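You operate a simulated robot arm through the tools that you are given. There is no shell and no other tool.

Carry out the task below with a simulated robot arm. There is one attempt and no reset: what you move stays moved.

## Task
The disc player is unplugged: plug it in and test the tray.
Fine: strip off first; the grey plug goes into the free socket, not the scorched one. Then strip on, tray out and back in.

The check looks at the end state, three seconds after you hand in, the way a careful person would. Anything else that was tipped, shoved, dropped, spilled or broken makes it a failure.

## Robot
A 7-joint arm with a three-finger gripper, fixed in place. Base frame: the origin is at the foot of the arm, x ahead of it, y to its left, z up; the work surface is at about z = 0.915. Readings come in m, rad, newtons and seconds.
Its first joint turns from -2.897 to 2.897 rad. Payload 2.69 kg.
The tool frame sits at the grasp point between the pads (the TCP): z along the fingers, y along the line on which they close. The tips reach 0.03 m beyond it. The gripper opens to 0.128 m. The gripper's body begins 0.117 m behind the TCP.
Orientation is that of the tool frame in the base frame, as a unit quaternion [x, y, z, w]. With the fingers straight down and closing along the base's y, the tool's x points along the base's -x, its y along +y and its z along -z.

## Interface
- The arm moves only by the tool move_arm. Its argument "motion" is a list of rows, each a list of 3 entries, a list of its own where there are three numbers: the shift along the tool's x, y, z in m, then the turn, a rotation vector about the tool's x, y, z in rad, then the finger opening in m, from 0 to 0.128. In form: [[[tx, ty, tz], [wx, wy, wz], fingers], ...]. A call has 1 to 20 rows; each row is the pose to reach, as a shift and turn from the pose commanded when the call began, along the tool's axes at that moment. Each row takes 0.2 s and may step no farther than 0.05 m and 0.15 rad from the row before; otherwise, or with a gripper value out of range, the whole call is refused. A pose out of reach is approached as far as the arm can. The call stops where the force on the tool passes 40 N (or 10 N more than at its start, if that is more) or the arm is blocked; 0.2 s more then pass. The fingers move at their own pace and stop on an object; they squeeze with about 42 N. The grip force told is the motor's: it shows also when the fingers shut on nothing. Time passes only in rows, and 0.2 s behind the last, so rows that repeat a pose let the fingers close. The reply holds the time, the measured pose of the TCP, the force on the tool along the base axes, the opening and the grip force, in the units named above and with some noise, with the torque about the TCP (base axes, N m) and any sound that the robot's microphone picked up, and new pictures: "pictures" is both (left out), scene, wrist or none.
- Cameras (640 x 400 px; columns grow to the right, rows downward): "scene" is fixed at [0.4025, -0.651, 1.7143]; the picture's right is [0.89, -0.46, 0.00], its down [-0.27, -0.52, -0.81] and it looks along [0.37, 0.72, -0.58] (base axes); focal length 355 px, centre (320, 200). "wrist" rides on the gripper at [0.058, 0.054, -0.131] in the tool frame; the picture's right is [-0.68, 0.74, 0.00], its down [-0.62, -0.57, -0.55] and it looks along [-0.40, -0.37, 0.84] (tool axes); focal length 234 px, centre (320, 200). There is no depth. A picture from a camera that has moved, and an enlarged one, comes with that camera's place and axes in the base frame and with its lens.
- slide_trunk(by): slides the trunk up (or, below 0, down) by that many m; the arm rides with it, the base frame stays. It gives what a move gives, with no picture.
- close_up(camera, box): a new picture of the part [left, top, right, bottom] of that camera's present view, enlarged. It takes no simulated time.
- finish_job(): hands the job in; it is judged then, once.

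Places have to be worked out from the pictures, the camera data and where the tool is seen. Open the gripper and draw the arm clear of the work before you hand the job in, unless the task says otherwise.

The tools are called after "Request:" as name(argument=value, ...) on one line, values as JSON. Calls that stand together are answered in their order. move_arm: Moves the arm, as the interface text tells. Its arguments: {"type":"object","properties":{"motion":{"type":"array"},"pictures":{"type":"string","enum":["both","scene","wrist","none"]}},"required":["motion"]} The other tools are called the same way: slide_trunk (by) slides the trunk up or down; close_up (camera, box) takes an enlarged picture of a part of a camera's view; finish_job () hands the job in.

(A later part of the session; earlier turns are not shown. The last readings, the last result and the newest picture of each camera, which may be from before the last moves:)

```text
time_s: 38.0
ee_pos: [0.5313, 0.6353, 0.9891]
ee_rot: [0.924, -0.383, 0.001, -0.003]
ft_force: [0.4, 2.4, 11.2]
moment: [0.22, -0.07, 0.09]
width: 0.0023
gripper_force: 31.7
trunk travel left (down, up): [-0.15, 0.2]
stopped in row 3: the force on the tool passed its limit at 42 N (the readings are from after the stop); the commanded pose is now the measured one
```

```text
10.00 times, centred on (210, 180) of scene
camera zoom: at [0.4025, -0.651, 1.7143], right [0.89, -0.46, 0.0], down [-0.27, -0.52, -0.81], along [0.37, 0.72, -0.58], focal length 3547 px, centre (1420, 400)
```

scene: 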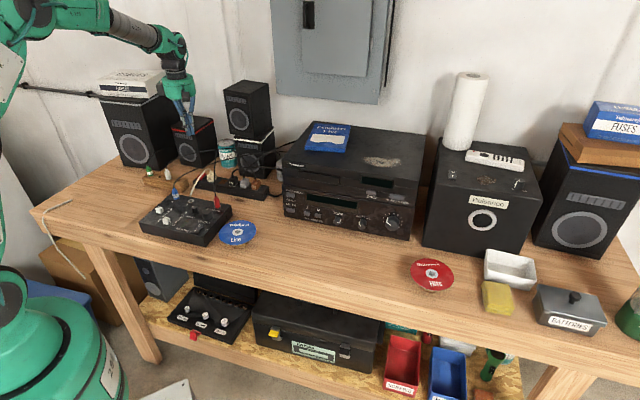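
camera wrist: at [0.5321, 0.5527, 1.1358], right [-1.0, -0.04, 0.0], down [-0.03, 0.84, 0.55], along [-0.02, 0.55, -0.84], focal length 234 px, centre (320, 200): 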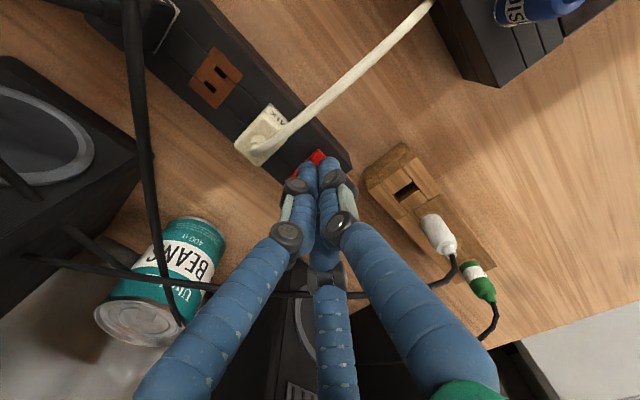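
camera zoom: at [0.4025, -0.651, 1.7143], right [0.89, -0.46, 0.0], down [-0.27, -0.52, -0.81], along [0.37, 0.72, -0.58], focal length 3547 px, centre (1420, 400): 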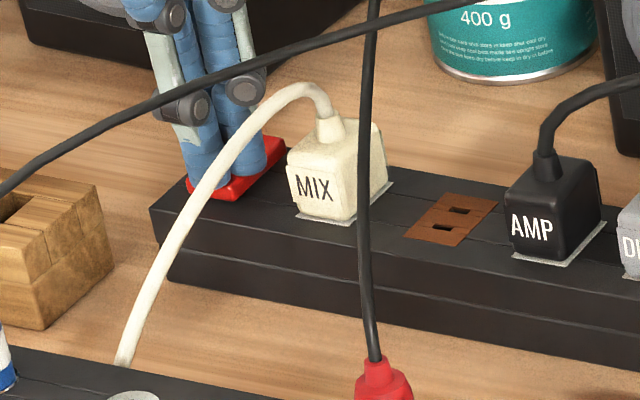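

The press reached the force limit but I see no LED. I retract upward and inspect the rocker.

Request:
move_arm(motion=[[[0, 0, -0.03], [0, 0, 0], 0.0], [[0, 0, -0.07], [0, 0, 0], 0.0], [[0, 0, -0.11], [0, 0, 0], 0.0], [[0, 0, -0.15], [0, 0, 0], 0.0], [[0, 0, -0.18], [0, 0, 0], 0.0], [[0, 0, -0.18], [0, 0, 0], 0.0]], pictures="both")

Request:
close_up(camera="wrist", box=[270, 60, 370, 160])

Request:
close_up(camera="scene", box=[190, 160, 230, 200])

```text
time_s: 39.4
ee_pos: [0.5305, 0.6345, 1.1661]
ee_rot: [0.924, -0.383, 0.001, -0.003]
ft_force: [-0.3, -0.9, 0.4]
moment: [0.05, -0.02, -0.01]
width: 0.002
gripper_force: 31.2
trunk travel left (down, up): [-0.15, 0.2]
camera wrist: at [0.5339, 0.5533, 1.298], right [-1.0, -0.04, 0.0], down [-0.04, 0.83, 0.55], along [-0.02, 0.55, -0.83], focal length 234 px, centre (320, 200)
```

scene: 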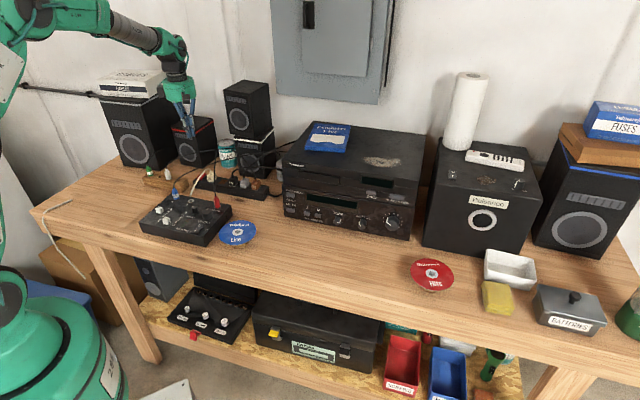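
wrist: 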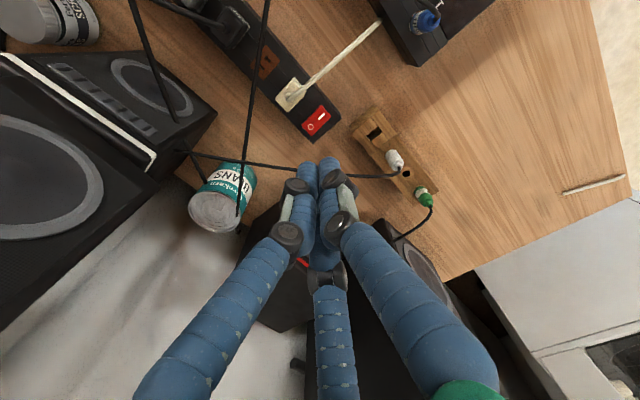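

```text
4.00 times, centred on (320, 110) of wrist
camera zoom: at [0.5339, 0.5533, 1.298], right [-1.0, -0.04, 0.0], down [-0.04, 0.83, 0.55], along [-0.02, 0.55, -0.83], focal length 937 px, centre (320, 560)
```

zoom: 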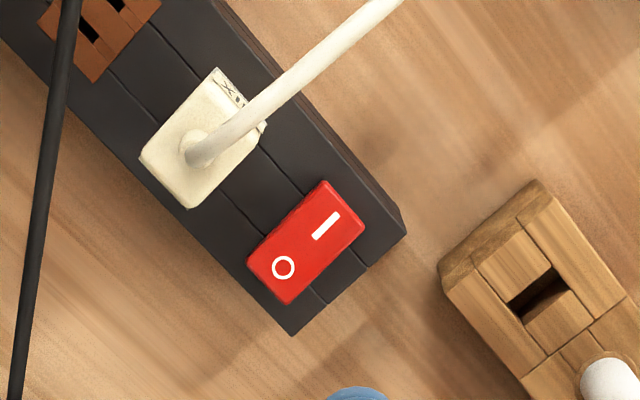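

```text
10.00 times, centred on (210, 180) of scene
camera zoom: at [0.4025, -0.651, 1.7143], right [0.89, -0.46, 0.0], down [-0.27, -0.52, -0.81], along [0.37, 0.72, -0.58], focal length 3547 px, centre (1420, 400)
```

zoom: 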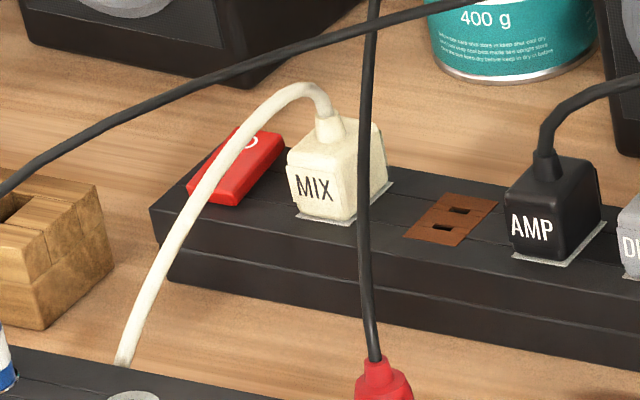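

The rocker is still off, its "|" end still raised: the fingertips reached to about the pivot line, so they could not tip it. I shift about 6.5 mm further toward the front edge, remove the small tilt picked up at the force stop, and descend again.

Request:
move_arm(motion=[[[-0.001, 0.0075, 0.04], [-0.006, 0, 0], 0.0], [[-0.001, 0.0075, 0.08], [-0.006, 0, 0], 0.0], [[-0.001, 0.0075, 0.12], [-0.006, 0, 0], 0.0], [[-0.001, 0.0075, 0.15], [-0.006, 0, 0], 0.0], [[-0.001, 0.0075, 0.162], [-0.006, 0, 0], 0.0], [[-0.001, 0.0075, 0.162], [-0.006, 0, 0], 0.0]], pictures="none")

Request:
close_up(camera="wrist", box=[260, 80, 380, 200])

Request:
close_up(camera="scene", box=[190, 160, 230, 200])

```text
time_s: 40.8
ee_pos: [0.523, 0.6296, 1.0047]
ee_rot: [0.923, -0.384, 0.0, 0.001]
ft_force: [-0.5, 0.0, 0.2]
moment: [0.02, -0.01, 0.0]
width: 0.0023
gripper_force: 31.7
trunk travel left (down, up): [-0.15, 0.2]
```

```text
3.33 times, centred on (320, 140) of wrist
camera zoom: at [0.5275, 0.5505, 1.1359], right [-1.0, -0.04, 0.0], down [-0.03, 0.84, 0.55], along [-0.02, 0.55, -0.84], focal length 781 px, centre (320, 400)
```

zoom: 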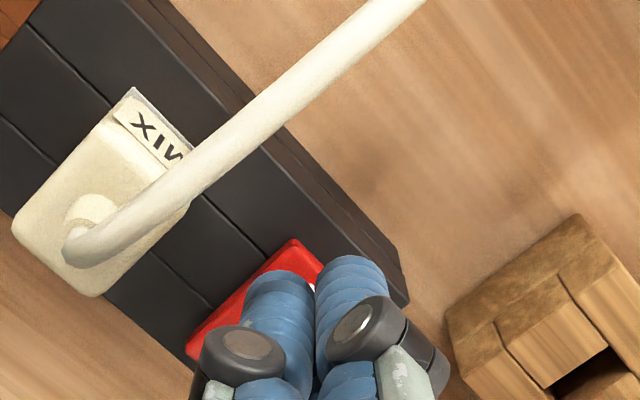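

```text
10.00 times, centred on (210, 180) of scene
camera zoom: at [0.4025, -0.651, 1.7143], right [0.89, -0.46, 0.0], down [-0.27, -0.52, -0.81], along [0.37, 0.72, -0.58], focal length 3547 px, centre (1420, 400)
```

zoom: 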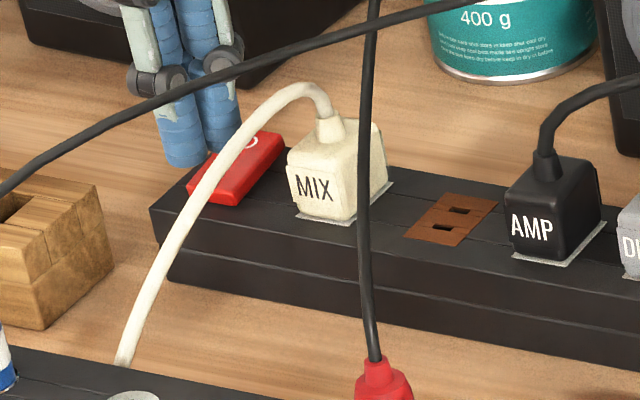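

The tips are well forward now but about 5 mm left of the rocker's centreline. I shift 5 mm right and press.

Request:
move_arm(motion=[[[0.005, 0, 0.0], [0, 0, 0], 0.0], [[0.005, 0, 0.006], [0, 0, 0], 0.0], [[0.005, 0, 0.009], [0, 0, 0], 0.0], [[0.005, 0, 0.012], [0, 0, 0], 0.0], [[0.005, 0, 0.014], [0, 0, 0], 0.0], [[0.005, 0, 0.016], [0, 0, 0], 0.0], [[0.005, 0, 0.018], [0, 0, 0], 0.0]], pictures="none")

Request:
close_up(camera="wrist", box=[260, 80, 380, 200])

Request:
close_up(camera="scene", box=[190, 160, 230, 200])

```text
time_s: 42.4
ee_pos: [0.5272, 0.6263, 0.9877]
ee_rot: [0.924, -0.383, 0.001, 0.0]
ft_force: [-2.0, -4.5, 9.0]
moment: [0.03, 0.03, 0.0]
width: 0.0021
gripper_force: 31.2
trunk travel left (down, up): [-0.15, 0.2]
```

```text
3.33 times, centred on (320, 140) of wrist
camera zoom: at [0.5309, 0.5465, 1.1194], right [-1.0, -0.04, 0.0], down [-0.03, 0.84, 0.55], along [-0.02, 0.55, -0.84], focal length 781 px, centre (320, 400)
```

zoom: 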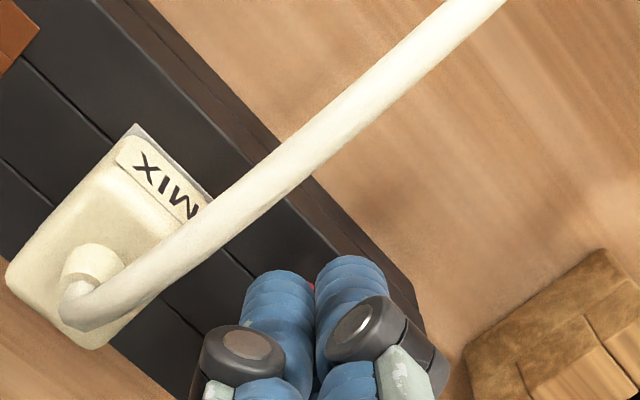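

```text
10.00 times, centred on (210, 180) of scene
camera zoom: at [0.4025, -0.651, 1.7143], right [0.89, -0.46, 0.0], down [-0.27, -0.52, -0.81], along [0.37, 0.72, -0.58], focal length 3547 px, centre (1420, 400)
```

zoom: 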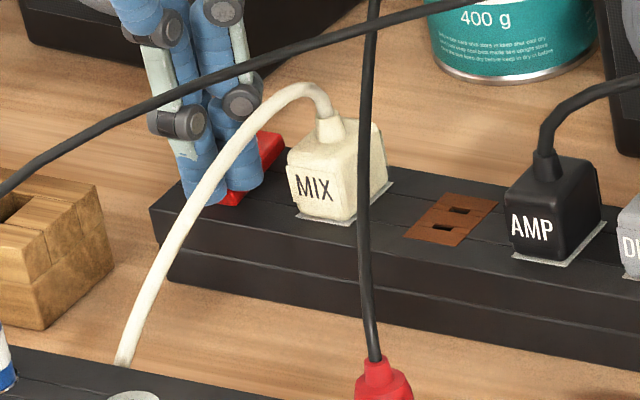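

9 N and the LED is still dark; I keep pressing in 1 mm steps.

Request:
move_arm(motion=[[[0, 0, 0.001], [0, 0, 0], 0.0], [[0, 0, 0.002], [0, 0, 0], 0.0], [[0, 0, 0.003], [0, 0, 0], 0.0], [[0, 0, 0.003], [0, 0, 0], 0.0]], pictures="none")

Request:
close_up(camera="scene", box=[190, 160, 230, 200])

```text
time_s: 43.6
ee_pos: [0.5273, 0.6291, 0.9891]
ee_rot: [0.924, -0.383, 0.001, -0.002]
ft_force: [-1.9, -1.1, 13.0]
moment: [0.16, -0.05, 0.17]
width: 0.0023
gripper_force: 31.3
trunk travel left (down, up): [-0.15, 0.2]
stopped in row 4: the force on the tool passed its limit at 40 N (the readings are from after the stop); the commanded pose is now the measured one
```

```text
10.00 times, centred on (210, 180) of scene
camera zoom: at [0.4025, -0.651, 1.7143], right [0.89, -0.46, 0.0], down [-0.27, -0.52, -0.81], along [0.37, 0.72, -0.58], focal length 3547 px, centre (1420, 400)
```

zoom: 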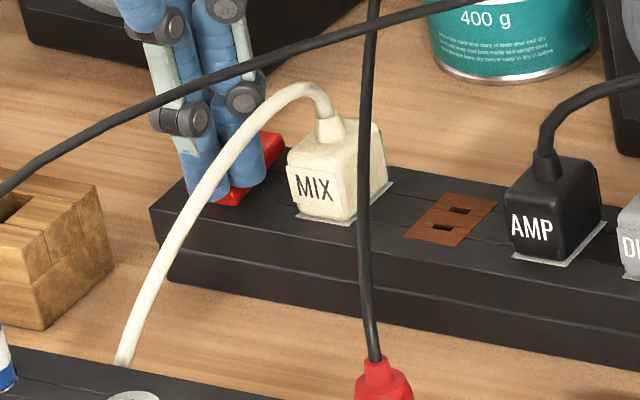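

Blocked again at 40 N with the tips at z≈0.957, which may be the strip top itself. I lift off and examine the rocker's tilt.

Request:
move_arm(motion=[[[0, 0, -0.03], [0, 0, 0], 0.0], [[0, 0, -0.06], [0, 0, 0], 0.0], [[0, 0.03, -0.09], [0, 0, 0], 0.0], [[0, 0.06, -0.11], [0, 0, 0], 0.0], [[0, 0.06, -0.11], [0, 0, 0], 0.0]], pictures="both")

Request:
close_up(camera="wrist", box=[270, 90, 350, 170])

Request:
close_up(camera="scene", box=[195, 165, 225, 195])

```text
time_s: 44.8
ee_pos: [0.4867, 0.5841, 1.0938]
ee_rot: [0.924, -0.383, 0.0, -0.001]
ft_force: [-0.4, -0.3, 0.9]
moment: [0.11, -0.06, 0.03]
width: 0.0021
gripper_force: 31.6
trunk travel left (down, up): [-0.15, 0.2]
camera wrist: at [0.4895, 0.5034, 1.2259], right [-1.0, -0.04, 0.0], down [-0.04, 0.83, 0.55], along [-0.02, 0.55, -0.83], focal length 234 px, centre (320, 200)
```

scene: 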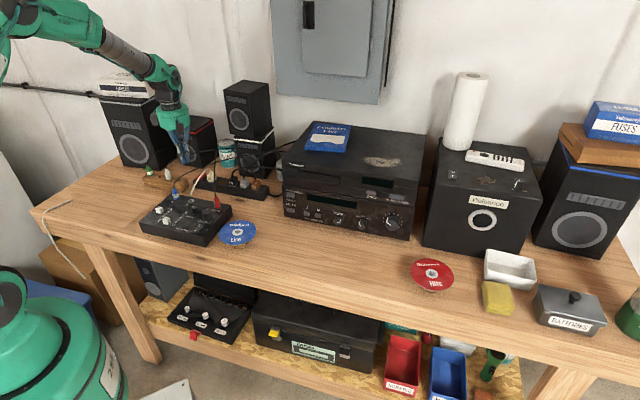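
wrist: 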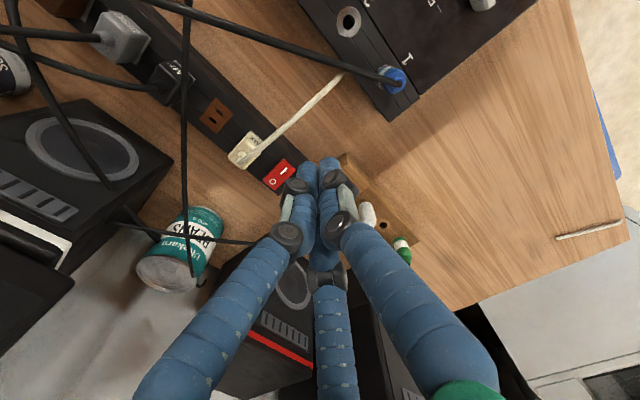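

```text
5.00 times, centred on (310, 130) of wrist
camera zoom: at [0.4895, 0.5034, 1.2259], right [-1.0, -0.04, 0.0], down [-0.04, 0.83, 0.55], along [-0.02, 0.55, -0.83], focal length 1171 px, centre (370, 550)
```

zoom: 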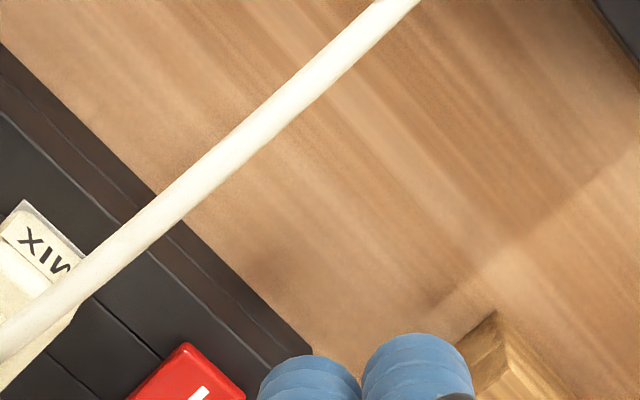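

```text
13.33 times, centred on (210, 180) of scene
camera zoom: at [0.4025, -0.651, 1.7143], right [0.89, -0.46, 0.0], down [-0.27, -0.52, -0.81], along [0.37, 0.72, -0.58], focal length 4730 px, centre (1787, 467)
```

zoom: 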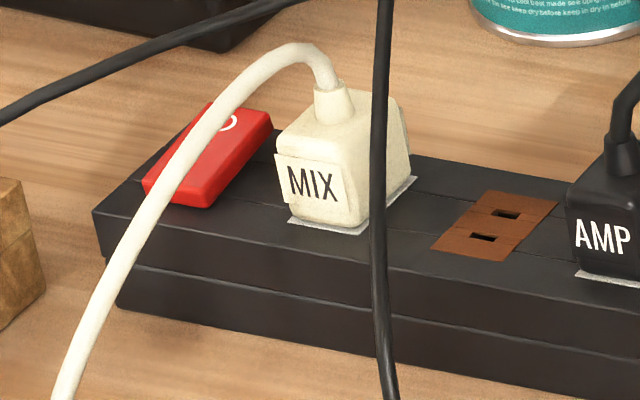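

The rocker is still off. I look closely at its shape and position in the wrist view to press more exactly.

Request:
close_up(camera="wrist", box=[255, 150, 305, 200])

Request:
close_up(camera="scene", box=[195, 168, 215, 188])

```text
8.00 times, centred on (280, 175) of wrist
camera zoom: at [0.4895, 0.5034, 1.2259], right [-1.0, -0.04, 0.0], down [-0.04, 0.83, 0.55], along [-0.02, 0.55, -0.83], focal length 1873 px, centre (640, 400)
```

zoom: 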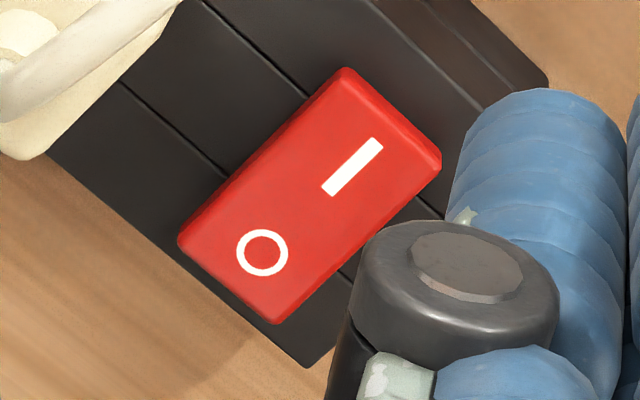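

```text
16.00 times, centred on (205, 178) of scene
camera zoom: at [0.4025, -0.651, 1.7143], right [0.89, -0.46, 0.0], down [-0.27, -0.52, -0.81], along [0.37, 0.72, -0.58], focal length 5676 px, centre (2160, 552)
```

zoom: 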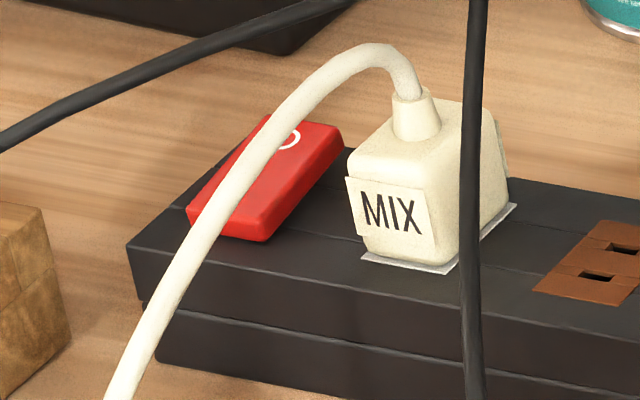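

Pressing flat may only push near the pivot or rest on the strip itself. I will lean the hand about 0.25 rad toward the table front so only the tip's front edge presses near the rocker's "|" end, and approach to just above it.

Request:
move_arm(motion=[[[0, -0.015, -0.01], [0.06, 0, 0], 0.0], [[-0.001, -0.03, -0.01], [0.12, 0, 0], 0.0], [[-0.002, -0.047, -0.01], [0.19, 0, 0], 0.0], [[-0.002, -0.0627, -0.01], [0.25, 0, 0], 0.0], [[-0.002, -0.0627, 0.03], [0.25, 0, 0], 0.0], [[-0.002, -0.0627, 0.065], [0.25, 0, 0], 0.0], [[-0.002, -0.0627, 0.088], [0.25, 0, 0], 0.0], [[-0.002, -0.0627, 0.088], [0.25, 0, 0], 0.0]], pictures="wrist")

Request:
close_up(camera="wrist", box=[270, 110, 370, 190])

Request:
close_up(camera="scene", box=[195, 160, 220, 190])

```text
time_s: 46.6
ee_pos: [0.5297, 0.6332, 1.0072]
ee_rot: [0.916, -0.381, 0.049, -0.115]
ft_force: [-0.1, 1.5, 0.2]
moment: [0.01, 0.01, -0.01]
width: 0.0022
gripper_force: 31.7
trunk travel left (down, up): [-0.15, 0.2]
camera wrist: at [0.5112, 0.5307, 1.1215], right [-0.98, -0.02, -0.18], down [-0.14, 0.73, 0.67], along [0.12, 0.69, -0.72], focal length 234 px, centre (320, 200)
```

wrist: 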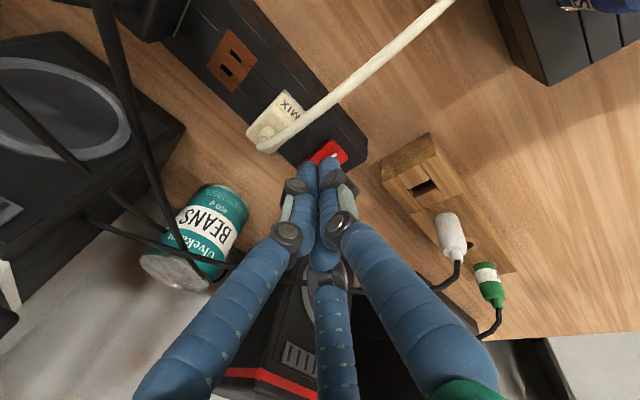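

```text
5.00 times, centred on (320, 150) of wrist
camera zoom: at [0.5112, 0.5307, 1.1215], right [-0.98, -0.02, -0.18], down [-0.14, 0.73, 0.67], along [0.12, 0.69, -0.72], focal length 1171 px, centre (320, 450)
```

zoom: 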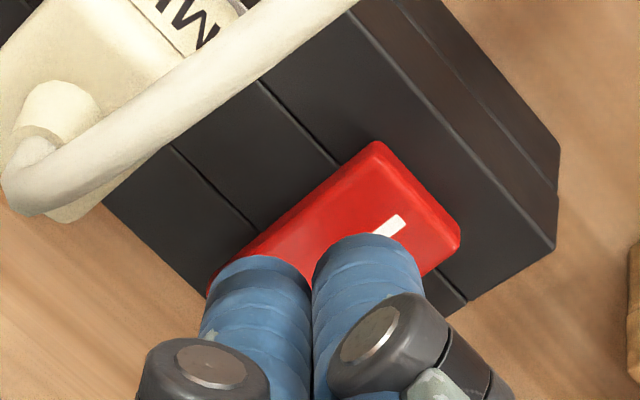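

```text
13.33 times, centred on (208, 175) of scene
camera zoom: at [0.4025, -0.651, 1.7143], right [0.89, -0.46, 0.0], down [-0.27, -0.52, -0.81], along [0.37, 0.72, -0.58], focal length 4730 px, centre (1820, 533)
```

zoom: 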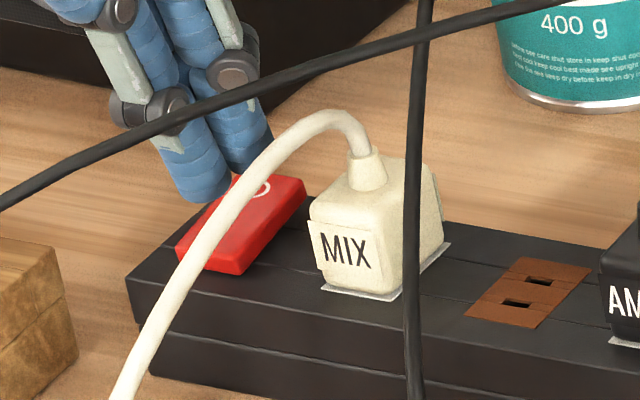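

The tip's front edge would land about 8 mm behind the rocker's front edge; I shift 3 mm forward and 1.5 mm right, then press along the vertical in small steps.

Request:
move_arm(motion=[[[0.0015, 0.0029, -0.0007], [0, 0, 0], 0.0], [[0.0015, 0.0054, 0.009], [0, 0, 0], 0.0], [[0.0015, 0.0061, 0.0119], [0, 0, 0], 0.0], [[0.0015, 0.0066, 0.0138], [0, 0, 0], 0.0], [[0.0015, 0.0071, 0.0158], [0, 0, 0], 0.0], [[0.0015, 0.0071, 0.0158], [0, 0, 0], 0.0]], pictures="none")

Request:
close_up(camera="wrist", box=[270, 110, 370, 190])

Request:
close_up(camera="scene", box=[195, 160, 220, 190])

```text
time_s: 48.0
ee_pos: [0.5294, 0.6287, 0.9902]
ee_rot: [0.916, -0.381, 0.048, -0.115]
ft_force: [-1.4, -0.1, -0.2]
moment: [-0.04, -0.01, -0.03]
width: 0.0023
gripper_force: 31.0
trunk travel left (down, up): [-0.15, 0.2]
```

```text
5.00 times, centred on (320, 150) of wrist
camera zoom: at [0.51, 0.5264, 1.1046], right [-0.98, -0.02, -0.18], down [-0.14, 0.73, 0.67], along [0.12, 0.69, -0.72], focal length 1171 px, centre (320, 450)
```

zoom: 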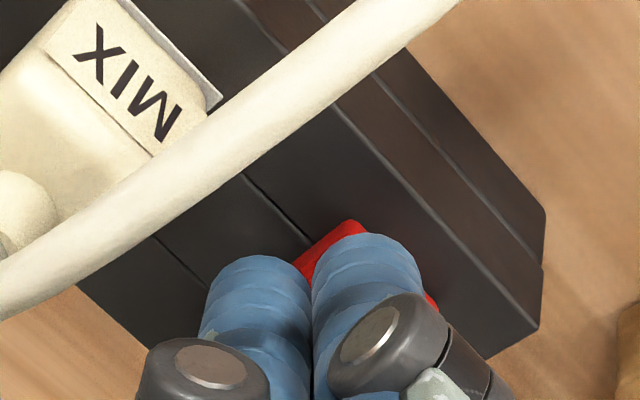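

```text
13.33 times, centred on (208, 175) of scene
camera zoom: at [0.4025, -0.651, 1.7143], right [0.89, -0.46, 0.0], down [-0.27, -0.52, -0.81], along [0.37, 0.72, -0.58], focal length 4730 px, centre (1820, 533)
```

zoom: 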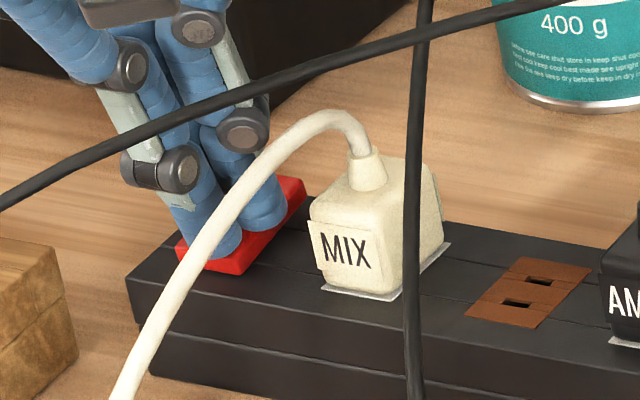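

No contact force yet with the edge at about z=0.958. I continue pressing in 1 mm steps.

Request:
move_arm(motion=[[[0, 0.00025, 0.00097], [0, 0, 0], 0.0], [[0, 0.0005, 0.00194], [0, 0, 0], 0.0], [[0, 0.00074, 0.0029], [0, 0, 0], 0.0], [[0, 0.001, 0.0039], [0, 0, 0], 0.0], [[0, 0.001, 0.0039], [0, 0, 0], 0.0]], pictures="none")

Request:
close_up(camera="scene", box=[195, 160, 220, 190])

Request:
close_up(camera="wrist", box=[270, 110, 370, 190])

```text
time_s: 49.2
ee_pos: [0.5282, 0.6276, 0.9878]
ee_rot: [0.916, -0.38, 0.048, -0.117]
ft_force: [-2.2, 0.2, 7.2]
moment: [-0.06, 0.05, -0.04]
width: 0.002
gripper_force: 31.8
trunk travel left (down, up): [-0.15, 0.2]
```

```text
13.33 times, centred on (208, 175) of scene
camera zoom: at [0.4025, -0.651, 1.7143], right [0.89, -0.46, 0.0], down [-0.27, -0.52, -0.81], along [0.37, 0.72, -0.58], focal length 4730 px, centre (1820, 533)
```

zoom: 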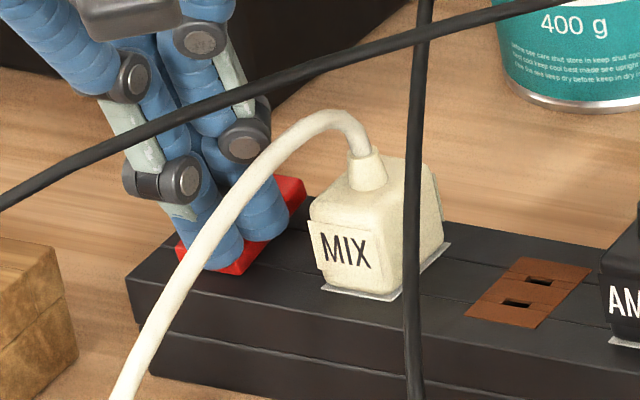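

```text
5.00 times, centred on (320, 150) of wrist
camera zoom: at [0.5097, 0.5258, 1.1013], right [-0.98, -0.02, -0.18], down [-0.14, 0.73, 0.67], along [0.12, 0.69, -0.72], focal length 1171 px, centre (320, 450)
```

zoom: 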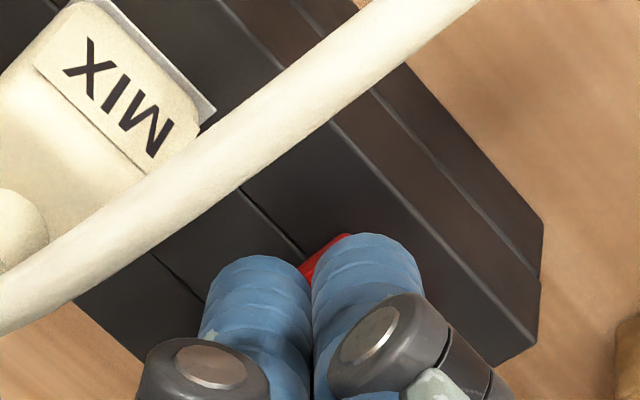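

7 N now. I continue a few more millimetres.

Request:
move_arm(motion=[[[0, 0.00025, 0.00097], [0, 0, 0], 0.0], [[0, 0.0005, 0.00194], [0, 0, 0], 0.0], [[0, 0.0005, 0.00194], [0, 0, 0], 0.0]], pictures="none")

Request:
close_up(camera="scene", box=[195, 160, 220, 190])

```text
time_s: 50.0
ee_pos: [0.5291, 0.6278, 0.9875]
ee_rot: [0.916, -0.38, 0.048, -0.118]
ft_force: [-1.3, -2.8, 22.4]
moment: [-0.19, -0.04, 0.0]
width: 0.0018
gripper_force: 31.3
trunk travel left (down, up): [-0.15, 0.2]
```

```text
13.33 times, centred on (208, 175) of scene
camera zoom: at [0.4025, -0.651, 1.7143], right [0.89, -0.46, 0.0], down [-0.27, -0.52, -0.81], along [0.37, 0.72, -0.58], focal length 4730 px, centre (1820, 533)
```

zoom: 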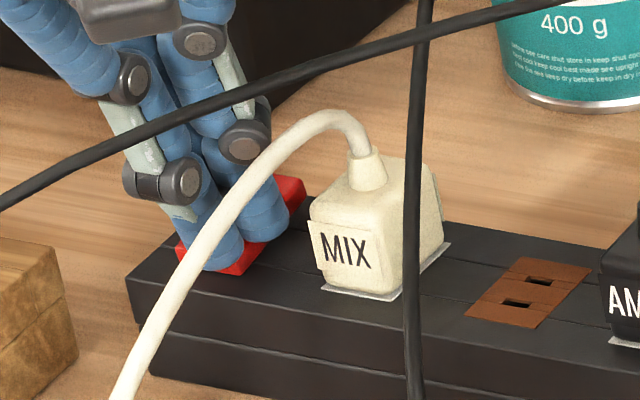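

22 N without any movement: the "|" end seems to be against a stop already. I lift away and look at the rocker's tilt at high magnification.

Request:
move_arm(motion=[[[0, 0, -0.03], [0, 0, 0], 0.0], [[0, 0.02, -0.06], [-0.05, 0, 0], 0.0], [[0, 0.05, -0.09], [-0.1, 0, 0], 0.0], [[0, 0.08, -0.12], [-0.18, 0, 0], 0.0], [[0, 0.11, -0.14], [-0.25, 0, 0], 0.0], [[0, 0.11, -0.14], [-0.25, 0, 0], 0.0]], pictures="wrist")

Request:
close_up(camera="scene", box=[197, 170, 212, 185])

Request:
close_up(camera="scene", box=[190, 165, 270, 205])

```text
time_s: 51.4
ee_pos: [0.4287, 0.526, 1.094]
ee_rot: [0.924, -0.384, 0.001, -0.001]
ft_force: [-0.6, -0.8, -0.1]
moment: [0.02, 0.02, 0.0]
width: 0.0024
gripper_force: 31.4
trunk travel left (down, up): [-0.15, 0.2]
camera wrist: at [0.4322, 0.4472, 1.2258], right [-1.0, -0.04, 0.0], down [-0.03, 0.83, 0.55], along [-0.02, 0.55, -0.84], focal length 234 px, centre (320, 200)
```

wrist: 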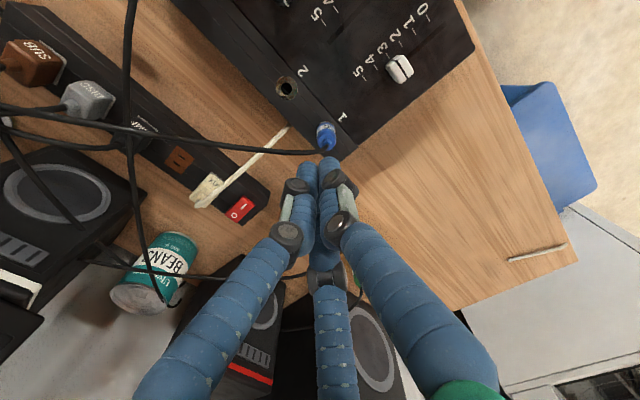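

```text
16.00 times, centred on (204, 178) of scene
camera zoom: at [0.4025, -0.651, 1.7143], right [0.89, -0.46, 0.0], down [-0.27, -0.52, -0.81], along [0.37, 0.72, -0.58], focal length 5676 px, centre (2168, 560)
```

zoom: 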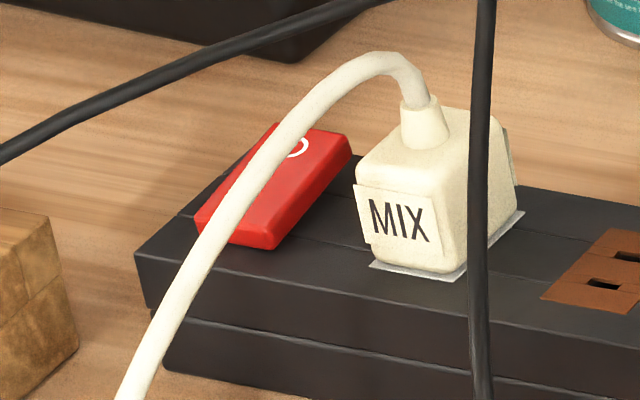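

```text
8.00 times, centred on (230, 185) of scene
camera zoom: at [0.4025, -0.651, 1.7143], right [0.89, -0.46, 0.0], down [-0.27, -0.52, -0.81], along [0.37, 0.72, -0.58], focal length 2838 px, centre (1040, 320)
```

zoom: 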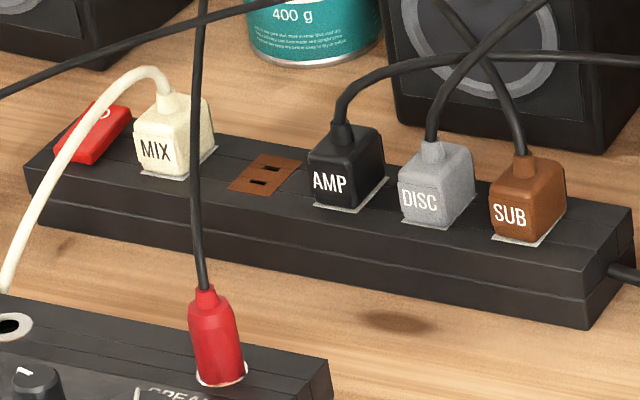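

Comparing with the starting picture, I need the rocker's real tilt. I enlarge it in the current wrist view.

Request:
close_up(camera="wrist", box=[220, 190, 260, 230])

Request:
close_up(camera="scene", box=[199, 172, 209, 182])

```text
10.00 times, centred on (240, 210) of wrist
camera zoom: at [0.4322, 0.4472, 1.2258], right [-1.0, -0.04, 0.0], down [-0.03, 0.83, 0.55], along [-0.02, 0.55, -0.84], focal length 2342 px, centre (1120, 100)
```

zoom: 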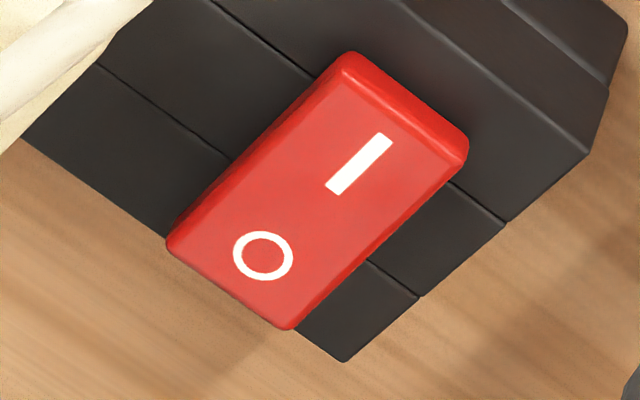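

```text
16.00 times, centred on (204, 177) of scene
camera zoom: at [0.4025, -0.651, 1.7143], right [0.89, -0.46, 0.0], down [-0.27, -0.52, -0.81], along [0.37, 0.72, -0.58], focal length 5676 px, centre (2176, 568)
```

zoom: 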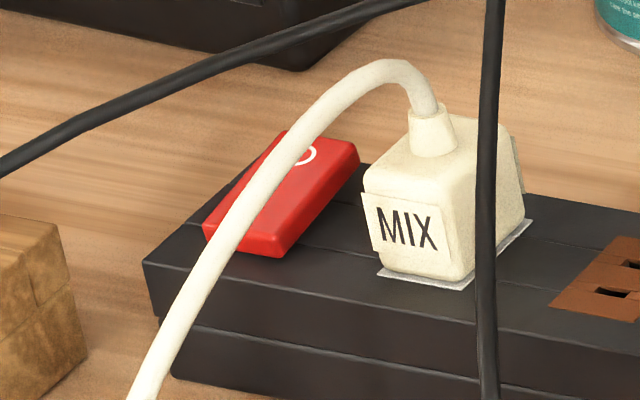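

The tilt is too small to judge from pictures, so I will probe: touch the O end lightly and compare its contact height with the "|" end (0.957–0.958). I move above the O end.

Request:
move_arm(motion=[[[0, -0.02, -0.02], [0, 0, 0], 0.0], [[-0.0005, -0.06, -0.035], [0, 0, 0], 0.0], [[-0.001, -0.1, -0.035], [0, 0, 0], 0.0], [[-0.0015, -0.14, -0.035], [0, 0, 0], 0.0], [[-0.0022, -0.1699, -0.035], [0, 0, 0], 0.0], [[-0.0022, -0.1699, 0.005], [0, 0, 0], 0.0], [[-0.0022, -0.1699, 0.045], [0, 0, 0], 0.0], [[-0.0022, -0.1699, 0.08], [0, 0, 0], 0.0], [[-0.0022, -0.1699, 0.092], [0, 0, 0], 0.0], [[-0.0022, -0.1699, 0.092], [0, 0, 0], 0.0]], pictures="none")

Request:
close_up(camera="wrist", box=[270, 90, 370, 170])

Request:
close_up(camera="scene", box=[195, 160, 220, 190])

```text
time_s: 53.6
ee_pos: [0.5463, 0.6497, 1.001]
ee_rot: [0.923, -0.384, 0.001, 0.0]
ft_force: [-1.2, 0.5, 0.1]
moment: [0.0, 0.0, 0.02]
width: 0.0022
gripper_force: 31.8
trunk travel left (down, up): [-0.15, 0.2]
```

```text
5.00 times, centred on (320, 130) of wrist
camera zoom: at [0.5496, 0.5703, 1.133], right [-1.0, -0.04, 0.0], down [-0.03, 0.83, 0.55], along [-0.02, 0.55, -0.84], focal length 1171 px, centre (320, 550)
```

zoom: 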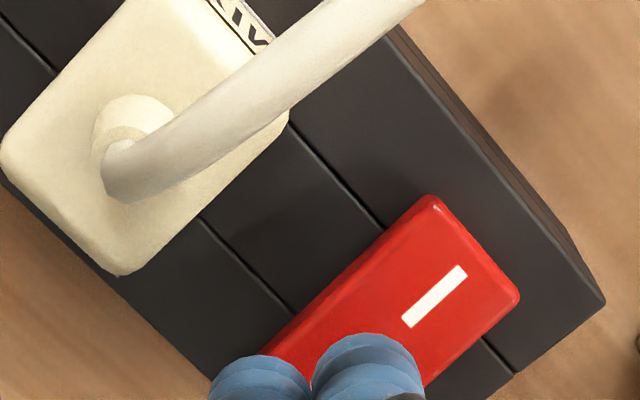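

```text
13.33 times, centred on (208, 175) of scene
camera zoom: at [0.4025, -0.651, 1.7143], right [0.89, -0.46, 0.0], down [-0.27, -0.52, -0.81], along [0.37, 0.72, -0.58], focal length 4730 px, centre (1820, 533)
```

zoom: 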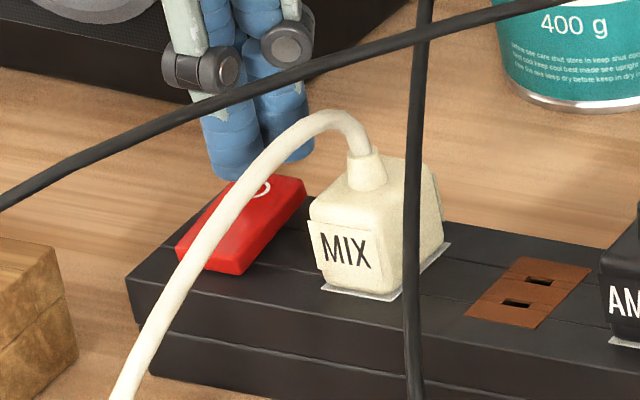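

Tips are over the O end at z≈0.971. I lower gently to feel for contact.

Request:
move_arm(motion=[[[0, 0, 0.004], [0, 0, 0], 0.0], [[0, 0, 0.007], [0, 0, 0], 0.0], [[0, 0, 0.009], [0, 0, 0], 0.0], [[0, 0, 0.009], [0, 0, 0], 0.0]], pictures="none")

```text
time_s: 54.6
ee_pos: [0.5454, 0.6504, 0.9915]
ee_rot: [0.923, -0.384, 0.001, -0.001]
ft_force: [-0.2, 0.0, -0.3]
moment: [-0.02, -0.04, 0.0]
width: 0.0021
gripper_force: 31.8
trunk travel left (down, up): [-0.15, 0.2]
```

Tip at 0.9615 with no contact. I go down 1 mm at a time.

Request:
move_arm(motion=[[[0, 0, 0.001], [0, 0, 0], 0.0], [[0, 0, 0.001], [0, 0, 0], 0.0]], pictures="none")

Request:
move_arm(motion=[[[0, 0, 0.001], [0, 0, 0], 0.0], [[0, 0, 0.001], [0, 0, 0], 0.0]], pictures="none")

Request:
move_arm(motion=[[[0, 0, 0.001], [0, 0, 0], 0.0], [[0, 0, 0.001], [0, 0, 0], 0.0]], pictures="none")

```text
time_s: 55.2
ee_pos: [0.5455, 0.6498, 0.9916]
ee_rot: [0.924, -0.384, 0.001, -0.001]
ft_force: [-0.1, -0.5, 0.3]
moment: [-0.03, -0.03, 0.03]
width: 0.0022
gripper_force: 31.0
trunk travel left (down, up): [-0.15, 0.2]
```

```text
time_s: 55.8
ee_pos: [0.5466, 0.649, 0.991]
ee_rot: [0.924, -0.383, 0.001, -0.001]
ft_force: [0.9, 0.0, 0.5]
moment: [-0.02, -0.04, 0.04]
width: 0.0024
gripper_force: 31.4
trunk travel left (down, up): [-0.15, 0.2]
```

```text
time_s: 56.4
ee_pos: [0.547, 0.6499, 0.9895]
ee_rot: [0.923, -0.384, 0.0, -0.001]
ft_force: [0.5, 0.1, 0.6]
moment: [0.0, -0.02, 0.01]
width: 0.002
gripper_force: 31.1
trunk travel left (down, up): [-0.15, 0.2]
```

Still no contact at tip z≈0.959. I continue down another few steps.

Request:
move_arm(motion=[[[0, 0, 0.001], [0, 0, 0], 0.0], [[0, 0, 0.001], [0, 0, 0], 0.0]], pictures="none")

Request:
move_arm(motion=[[[0, 0, 0.001], [0, 0, 0], 0.0], [[0, 0, 0.001], [0, 0, 0], 0.0]], pictures="none")

Request:
close_up(camera="scene", box=[195, 160, 220, 190])

```text
time_s: 57.0
ee_pos: [0.5458, 0.6507, 0.988]
ee_rot: [0.924, -0.383, 0.001, -0.001]
ft_force: [-1.0, 0.5, 4.0]
moment: [0.0, 0.08, 0.0]
width: 0.006
gripper_force: 31.0
trunk travel left (down, up): [-0.15, 0.2]
```

```text
time_s: 57.6
ee_pos: [0.5473, 0.6503, 0.9902]
ee_rot: [0.924, -0.383, 0.0, -0.001]
ft_force: [-4.2, 0.9, 11.0]
moment: [-0.06, 0.19, 0.0]
width: 0.006
gripper_force: 31.5
trunk travel left (down, up): [-0.15, 0.2]
```

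```text
13.33 times, centred on (208, 175) of scene
camera zoom: at [0.4025, -0.651, 1.7143], right [0.89, -0.46, 0.0], down [-0.27, -0.52, -0.81], along [0.37, 0.72, -0.58], focal length 4730 px, centre (1820, 533)
```

zoom: 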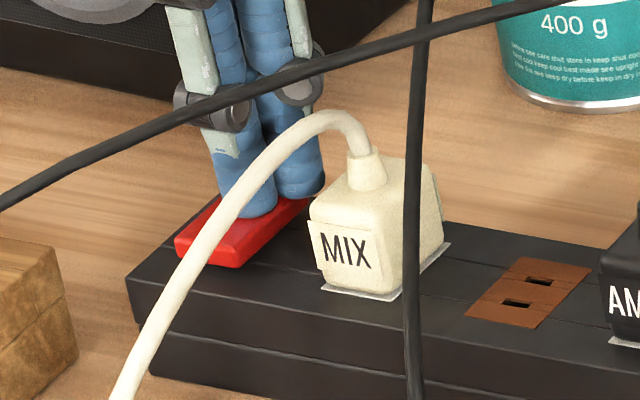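

Informative: pressing O visibly tipped the rocker (its front end rose about 6 mm), so it had been tipped toward "|" by my earlier presses, yet the LED stayed dark. I lift off and look at the present (off) pose closely.

Request:
move_arm(motion=[[[0, 0, -0.02], [0, 0, 0], 0.0], [[0, 0, -0.05], [0, 0, 0], 0.0], [[0, 0, -0.09], [0, 0, 0], 0.0], [[0, 0, -0.13], [0, 0, 0], 0.0], [[0, 0, -0.16], [0, 0, 0], 0.0], [[0, 0, -0.16], [0, 0, 0], 0.0]], pictures="none")

Request:
close_up(camera="scene", box=[199, 172, 209, 182])

Request:
close_up(camera="wrist", box=[290, 80, 340, 130])

```text
time_s: 59.0
ee_pos: [0.546, 0.6502, 1.1471]
ee_rot: [0.923, -0.384, 0.0, -0.001]
ft_force: [0.2, 0.5, 0.6]
moment: [0.01, 0.0, -0.01]
width: 0.002
gripper_force: 31.4
trunk travel left (down, up): [-0.15, 0.2]
```

```text
16.00 times, centred on (204, 177) of scene
camera zoom: at [0.4025, -0.651, 1.7143], right [0.89, -0.46, 0.0], down [-0.27, -0.52, -0.81], along [0.37, 0.72, -0.58], focal length 5676 px, centre (2176, 568)
```

zoom: 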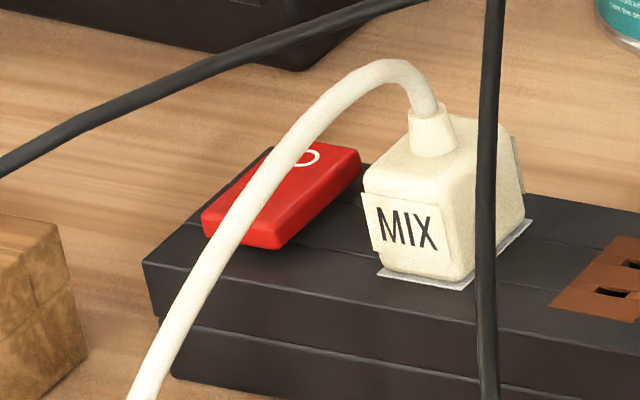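

```text
8.00 times, centred on (315, 105) of wrist
camera zoom: at [0.5491, 0.5705, 1.2791], right [-1.0, -0.04, 0.0], down [-0.04, 0.83, 0.55], along [-0.02, 0.55, -0.84], focal length 1873 px, centre (360, 960)
```

zoom: 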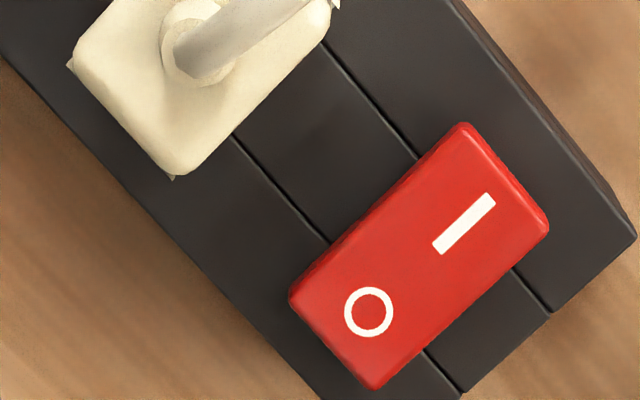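

I compare this pose with the very first picture using the same crop.

Request:
close_up(camera="scene", box=[190, 165, 270, 205])

Request:
close_up(camera="scene", box=[130, 130, 290, 230])

```text
8.00 times, centred on (230, 185) of scene
camera zoom: at [0.4025, -0.651, 1.7143], right [0.89, -0.46, 0.0], down [-0.27, -0.52, -0.81], along [0.37, 0.72, -0.58], focal length 2838 px, centre (1040, 320)
```

zoom: 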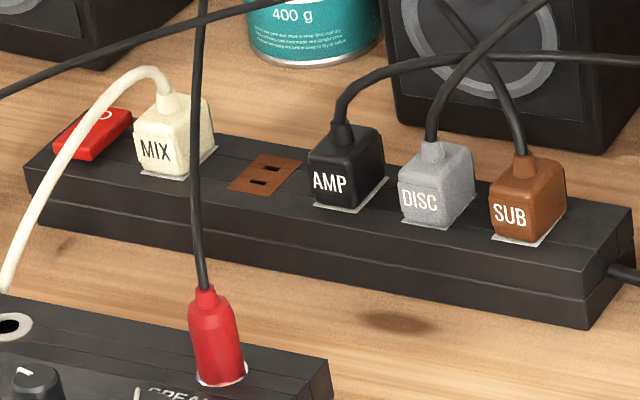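

```text
4.00 times, centred on (210, 180) of scene
camera zoom: at [0.4025, -0.651, 1.7143], right [0.89, -0.46, 0.0], down [-0.27, -0.52, -0.81], along [0.37, 0.72, -0.58], focal length 1419 px, centre (760, 280)
```

zoom: 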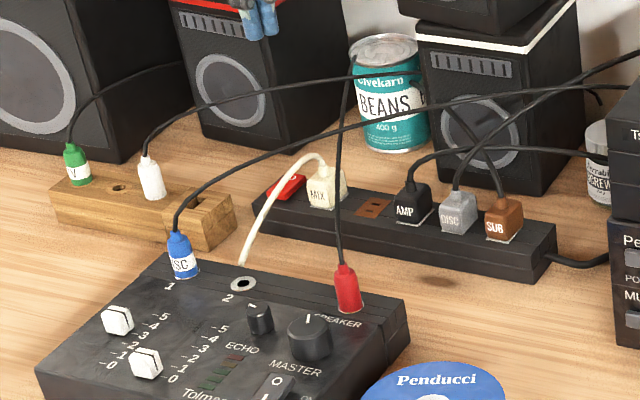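

Since the closed jaws are drawn about 3.5 cm across, my earlier presses may have rested on the strip in front of the rocker. I will lean 0.4 rad so just the front jaw touches, and land it further inside the "|" half; first I hover to check.

Request:
move_arm(motion=[[[0.0022, 0.0264, 0], [0.1, 0, 0], 0.0], [[0.0022, 0.0264, 0.02], [0.2, 0, 0], 0.0], [[0.0022, 0.0264, 0.05], [0.3, 0, 0], 0.0], [[0.0022, 0.0264, 0.09], [0.4, 0, 0], 0.0], [[0.0022, 0.0264, 0.12], [0.4, 0, 0], 0.0], [[0.0022, 0.0264, 0.137], [0.4, 0, 0], 0.0], [[0.0022, 0.0264, 0.137], [0.4, 0, 0], 0.0]], pictures="none")

Request:
close_up(camera="wrist", box=[270, 110, 370, 190])

Request:
close_up(camera="scene", box=[195, 162, 215, 187])

```text
time_s: 60.6
ee_pos: [0.5301, 0.6317, 1.0092]
ee_rot: [0.905, -0.376, 0.077, -0.184]
ft_force: [0.9, -0.1, -1.3]
moment: [-0.02, 0.01, 0.0]
width: 0.0019
gripper_force: 31.2
trunk travel left (down, up): [-0.15, 0.2]
```

```text
5.00 times, centred on (320, 150) of wrist
camera zoom: at [0.4998, 0.5183, 1.1094], right [-0.96, 0.0, -0.29], down [-0.22, 0.65, 0.73], along [0.19, 0.76, -0.62], focal length 1171 px, centre (320, 450)
```

zoom: 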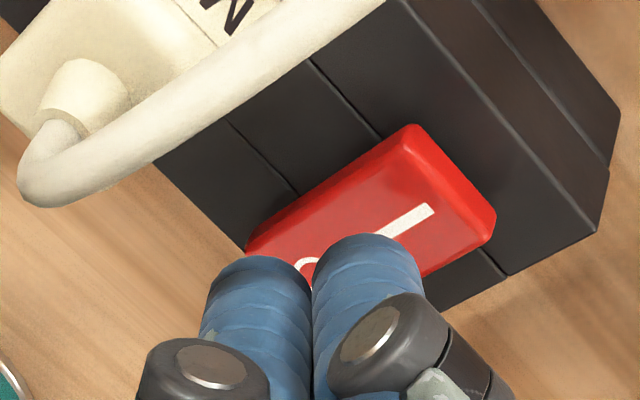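

```text
16.00 times, centred on (205, 174) of scene
camera zoom: at [0.4025, -0.651, 1.7143], right [0.89, -0.46, 0.0], down [-0.27, -0.52, -0.81], along [0.37, 0.72, -0.58], focal length 5676 px, centre (2160, 608)
```

zoom: 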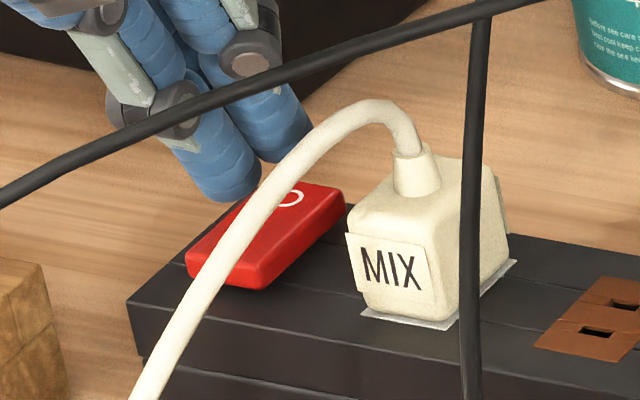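

The front jaw hovers over the "|" half but about 4 mm left of the centreline. I shift 3 mm right and 3 mm forward and press down gradually.

Request:
move_arm(motion=[[[0.003, 0.0028, -0.0012], [0, 0, 0], 0.0], [[0.003, 0.0067, 0.008], [0, 0, 0], 0.0], [[0.003, 0.0083, 0.0117], [0, 0, 0], 0.0], [[0.003, 0.0094, 0.0145], [0, 0, 0], 0.0], [[0.003, 0.0102, 0.0163], [0, 0, 0], 0.0], [[0.003, 0.0102, 0.0163], [0, 0, 0], 0.0]], pictures="none")

Request:
close_up(camera="scene", box=[195, 162, 215, 187])

Request:
close_up(camera="wrist", box=[270, 110, 370, 190])

```text
time_s: 62.0
ee_pos: [0.5288, 0.6264, 0.9898]
ee_rot: [0.905, -0.376, 0.077, -0.185]
ft_force: [0.2, 0.1, -0.2]
moment: [0.0, -0.02, 0.0]
width: 0.002
gripper_force: 31.7
trunk travel left (down, up): [-0.15, 0.2]
```

```text
16.00 times, centred on (205, 174) of scene
camera zoom: at [0.4025, -0.651, 1.7143], right [0.89, -0.46, 0.0], down [-0.27, -0.52, -0.81], along [0.37, 0.72, -0.58], focal length 5676 px, centre (2160, 608)
```

zoom: 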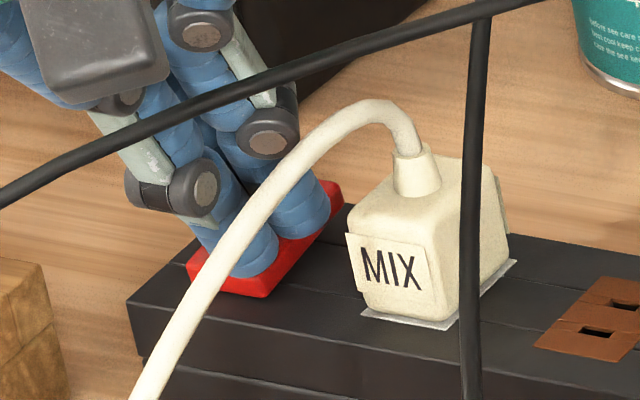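

```text
5.00 times, centred on (320, 150) of wrist
camera zoom: at [0.4992, 0.5131, 1.0906], right [-0.96, 0.0, -0.29], down [-0.22, 0.65, 0.73], along [0.19, 0.76, -0.62], focal length 1171 px, centre (320, 450)
```

zoom: 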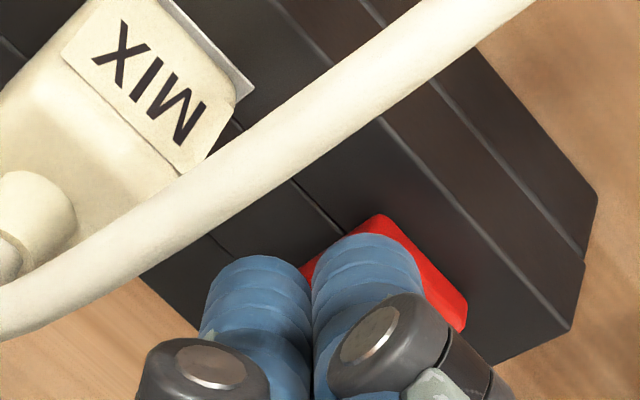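

The rocker is already tipping under the front jaw with almost no force (its back corner has risen). I press on in 1 mm steps, watching for the LED.

Request:
move_arm(motion=[[[0, 0.0004, 0.0009], [0, 0, 0], 0.0], [[0, 0.0008, 0.0018], [0, 0, 0], 0.0], [[0, 0.0012, 0.0028], [0, 0, 0], 0.0], [[0, 0.0012, 0.0028], [0, 0, 0], 0.0]], pictures="none")

Request:
close_up(camera="scene", box=[195, 162, 215, 187])

```text
time_s: 63.0
ee_pos: [0.5278, 0.6254, 0.9897]
ee_rot: [0.905, -0.376, 0.077, -0.185]
ft_force: [-2.7, -1.6, 10.6]
moment: [-0.11, 0.07, -0.01]
width: 0.0018
gripper_force: 31.8
trunk travel left (down, up): [-0.15, 0.2]
```

```text
16.00 times, centred on (205, 174) of scene
camera zoom: at [0.4025, -0.651, 1.7143], right [0.89, -0.46, 0.0], down [-0.27, -0.52, -0.81], along [0.37, 0.72, -0.58], focal length 5676 px, centre (2160, 608)
```

zoom: 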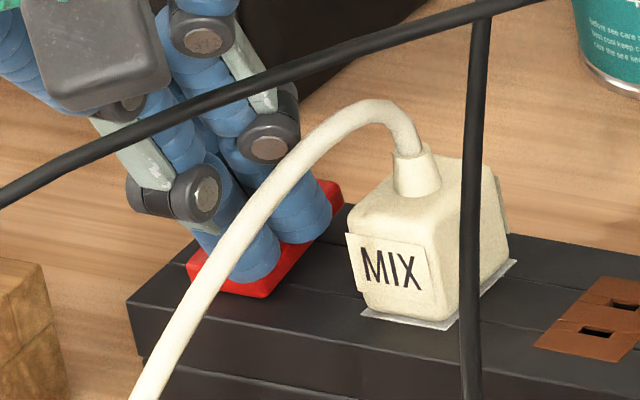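

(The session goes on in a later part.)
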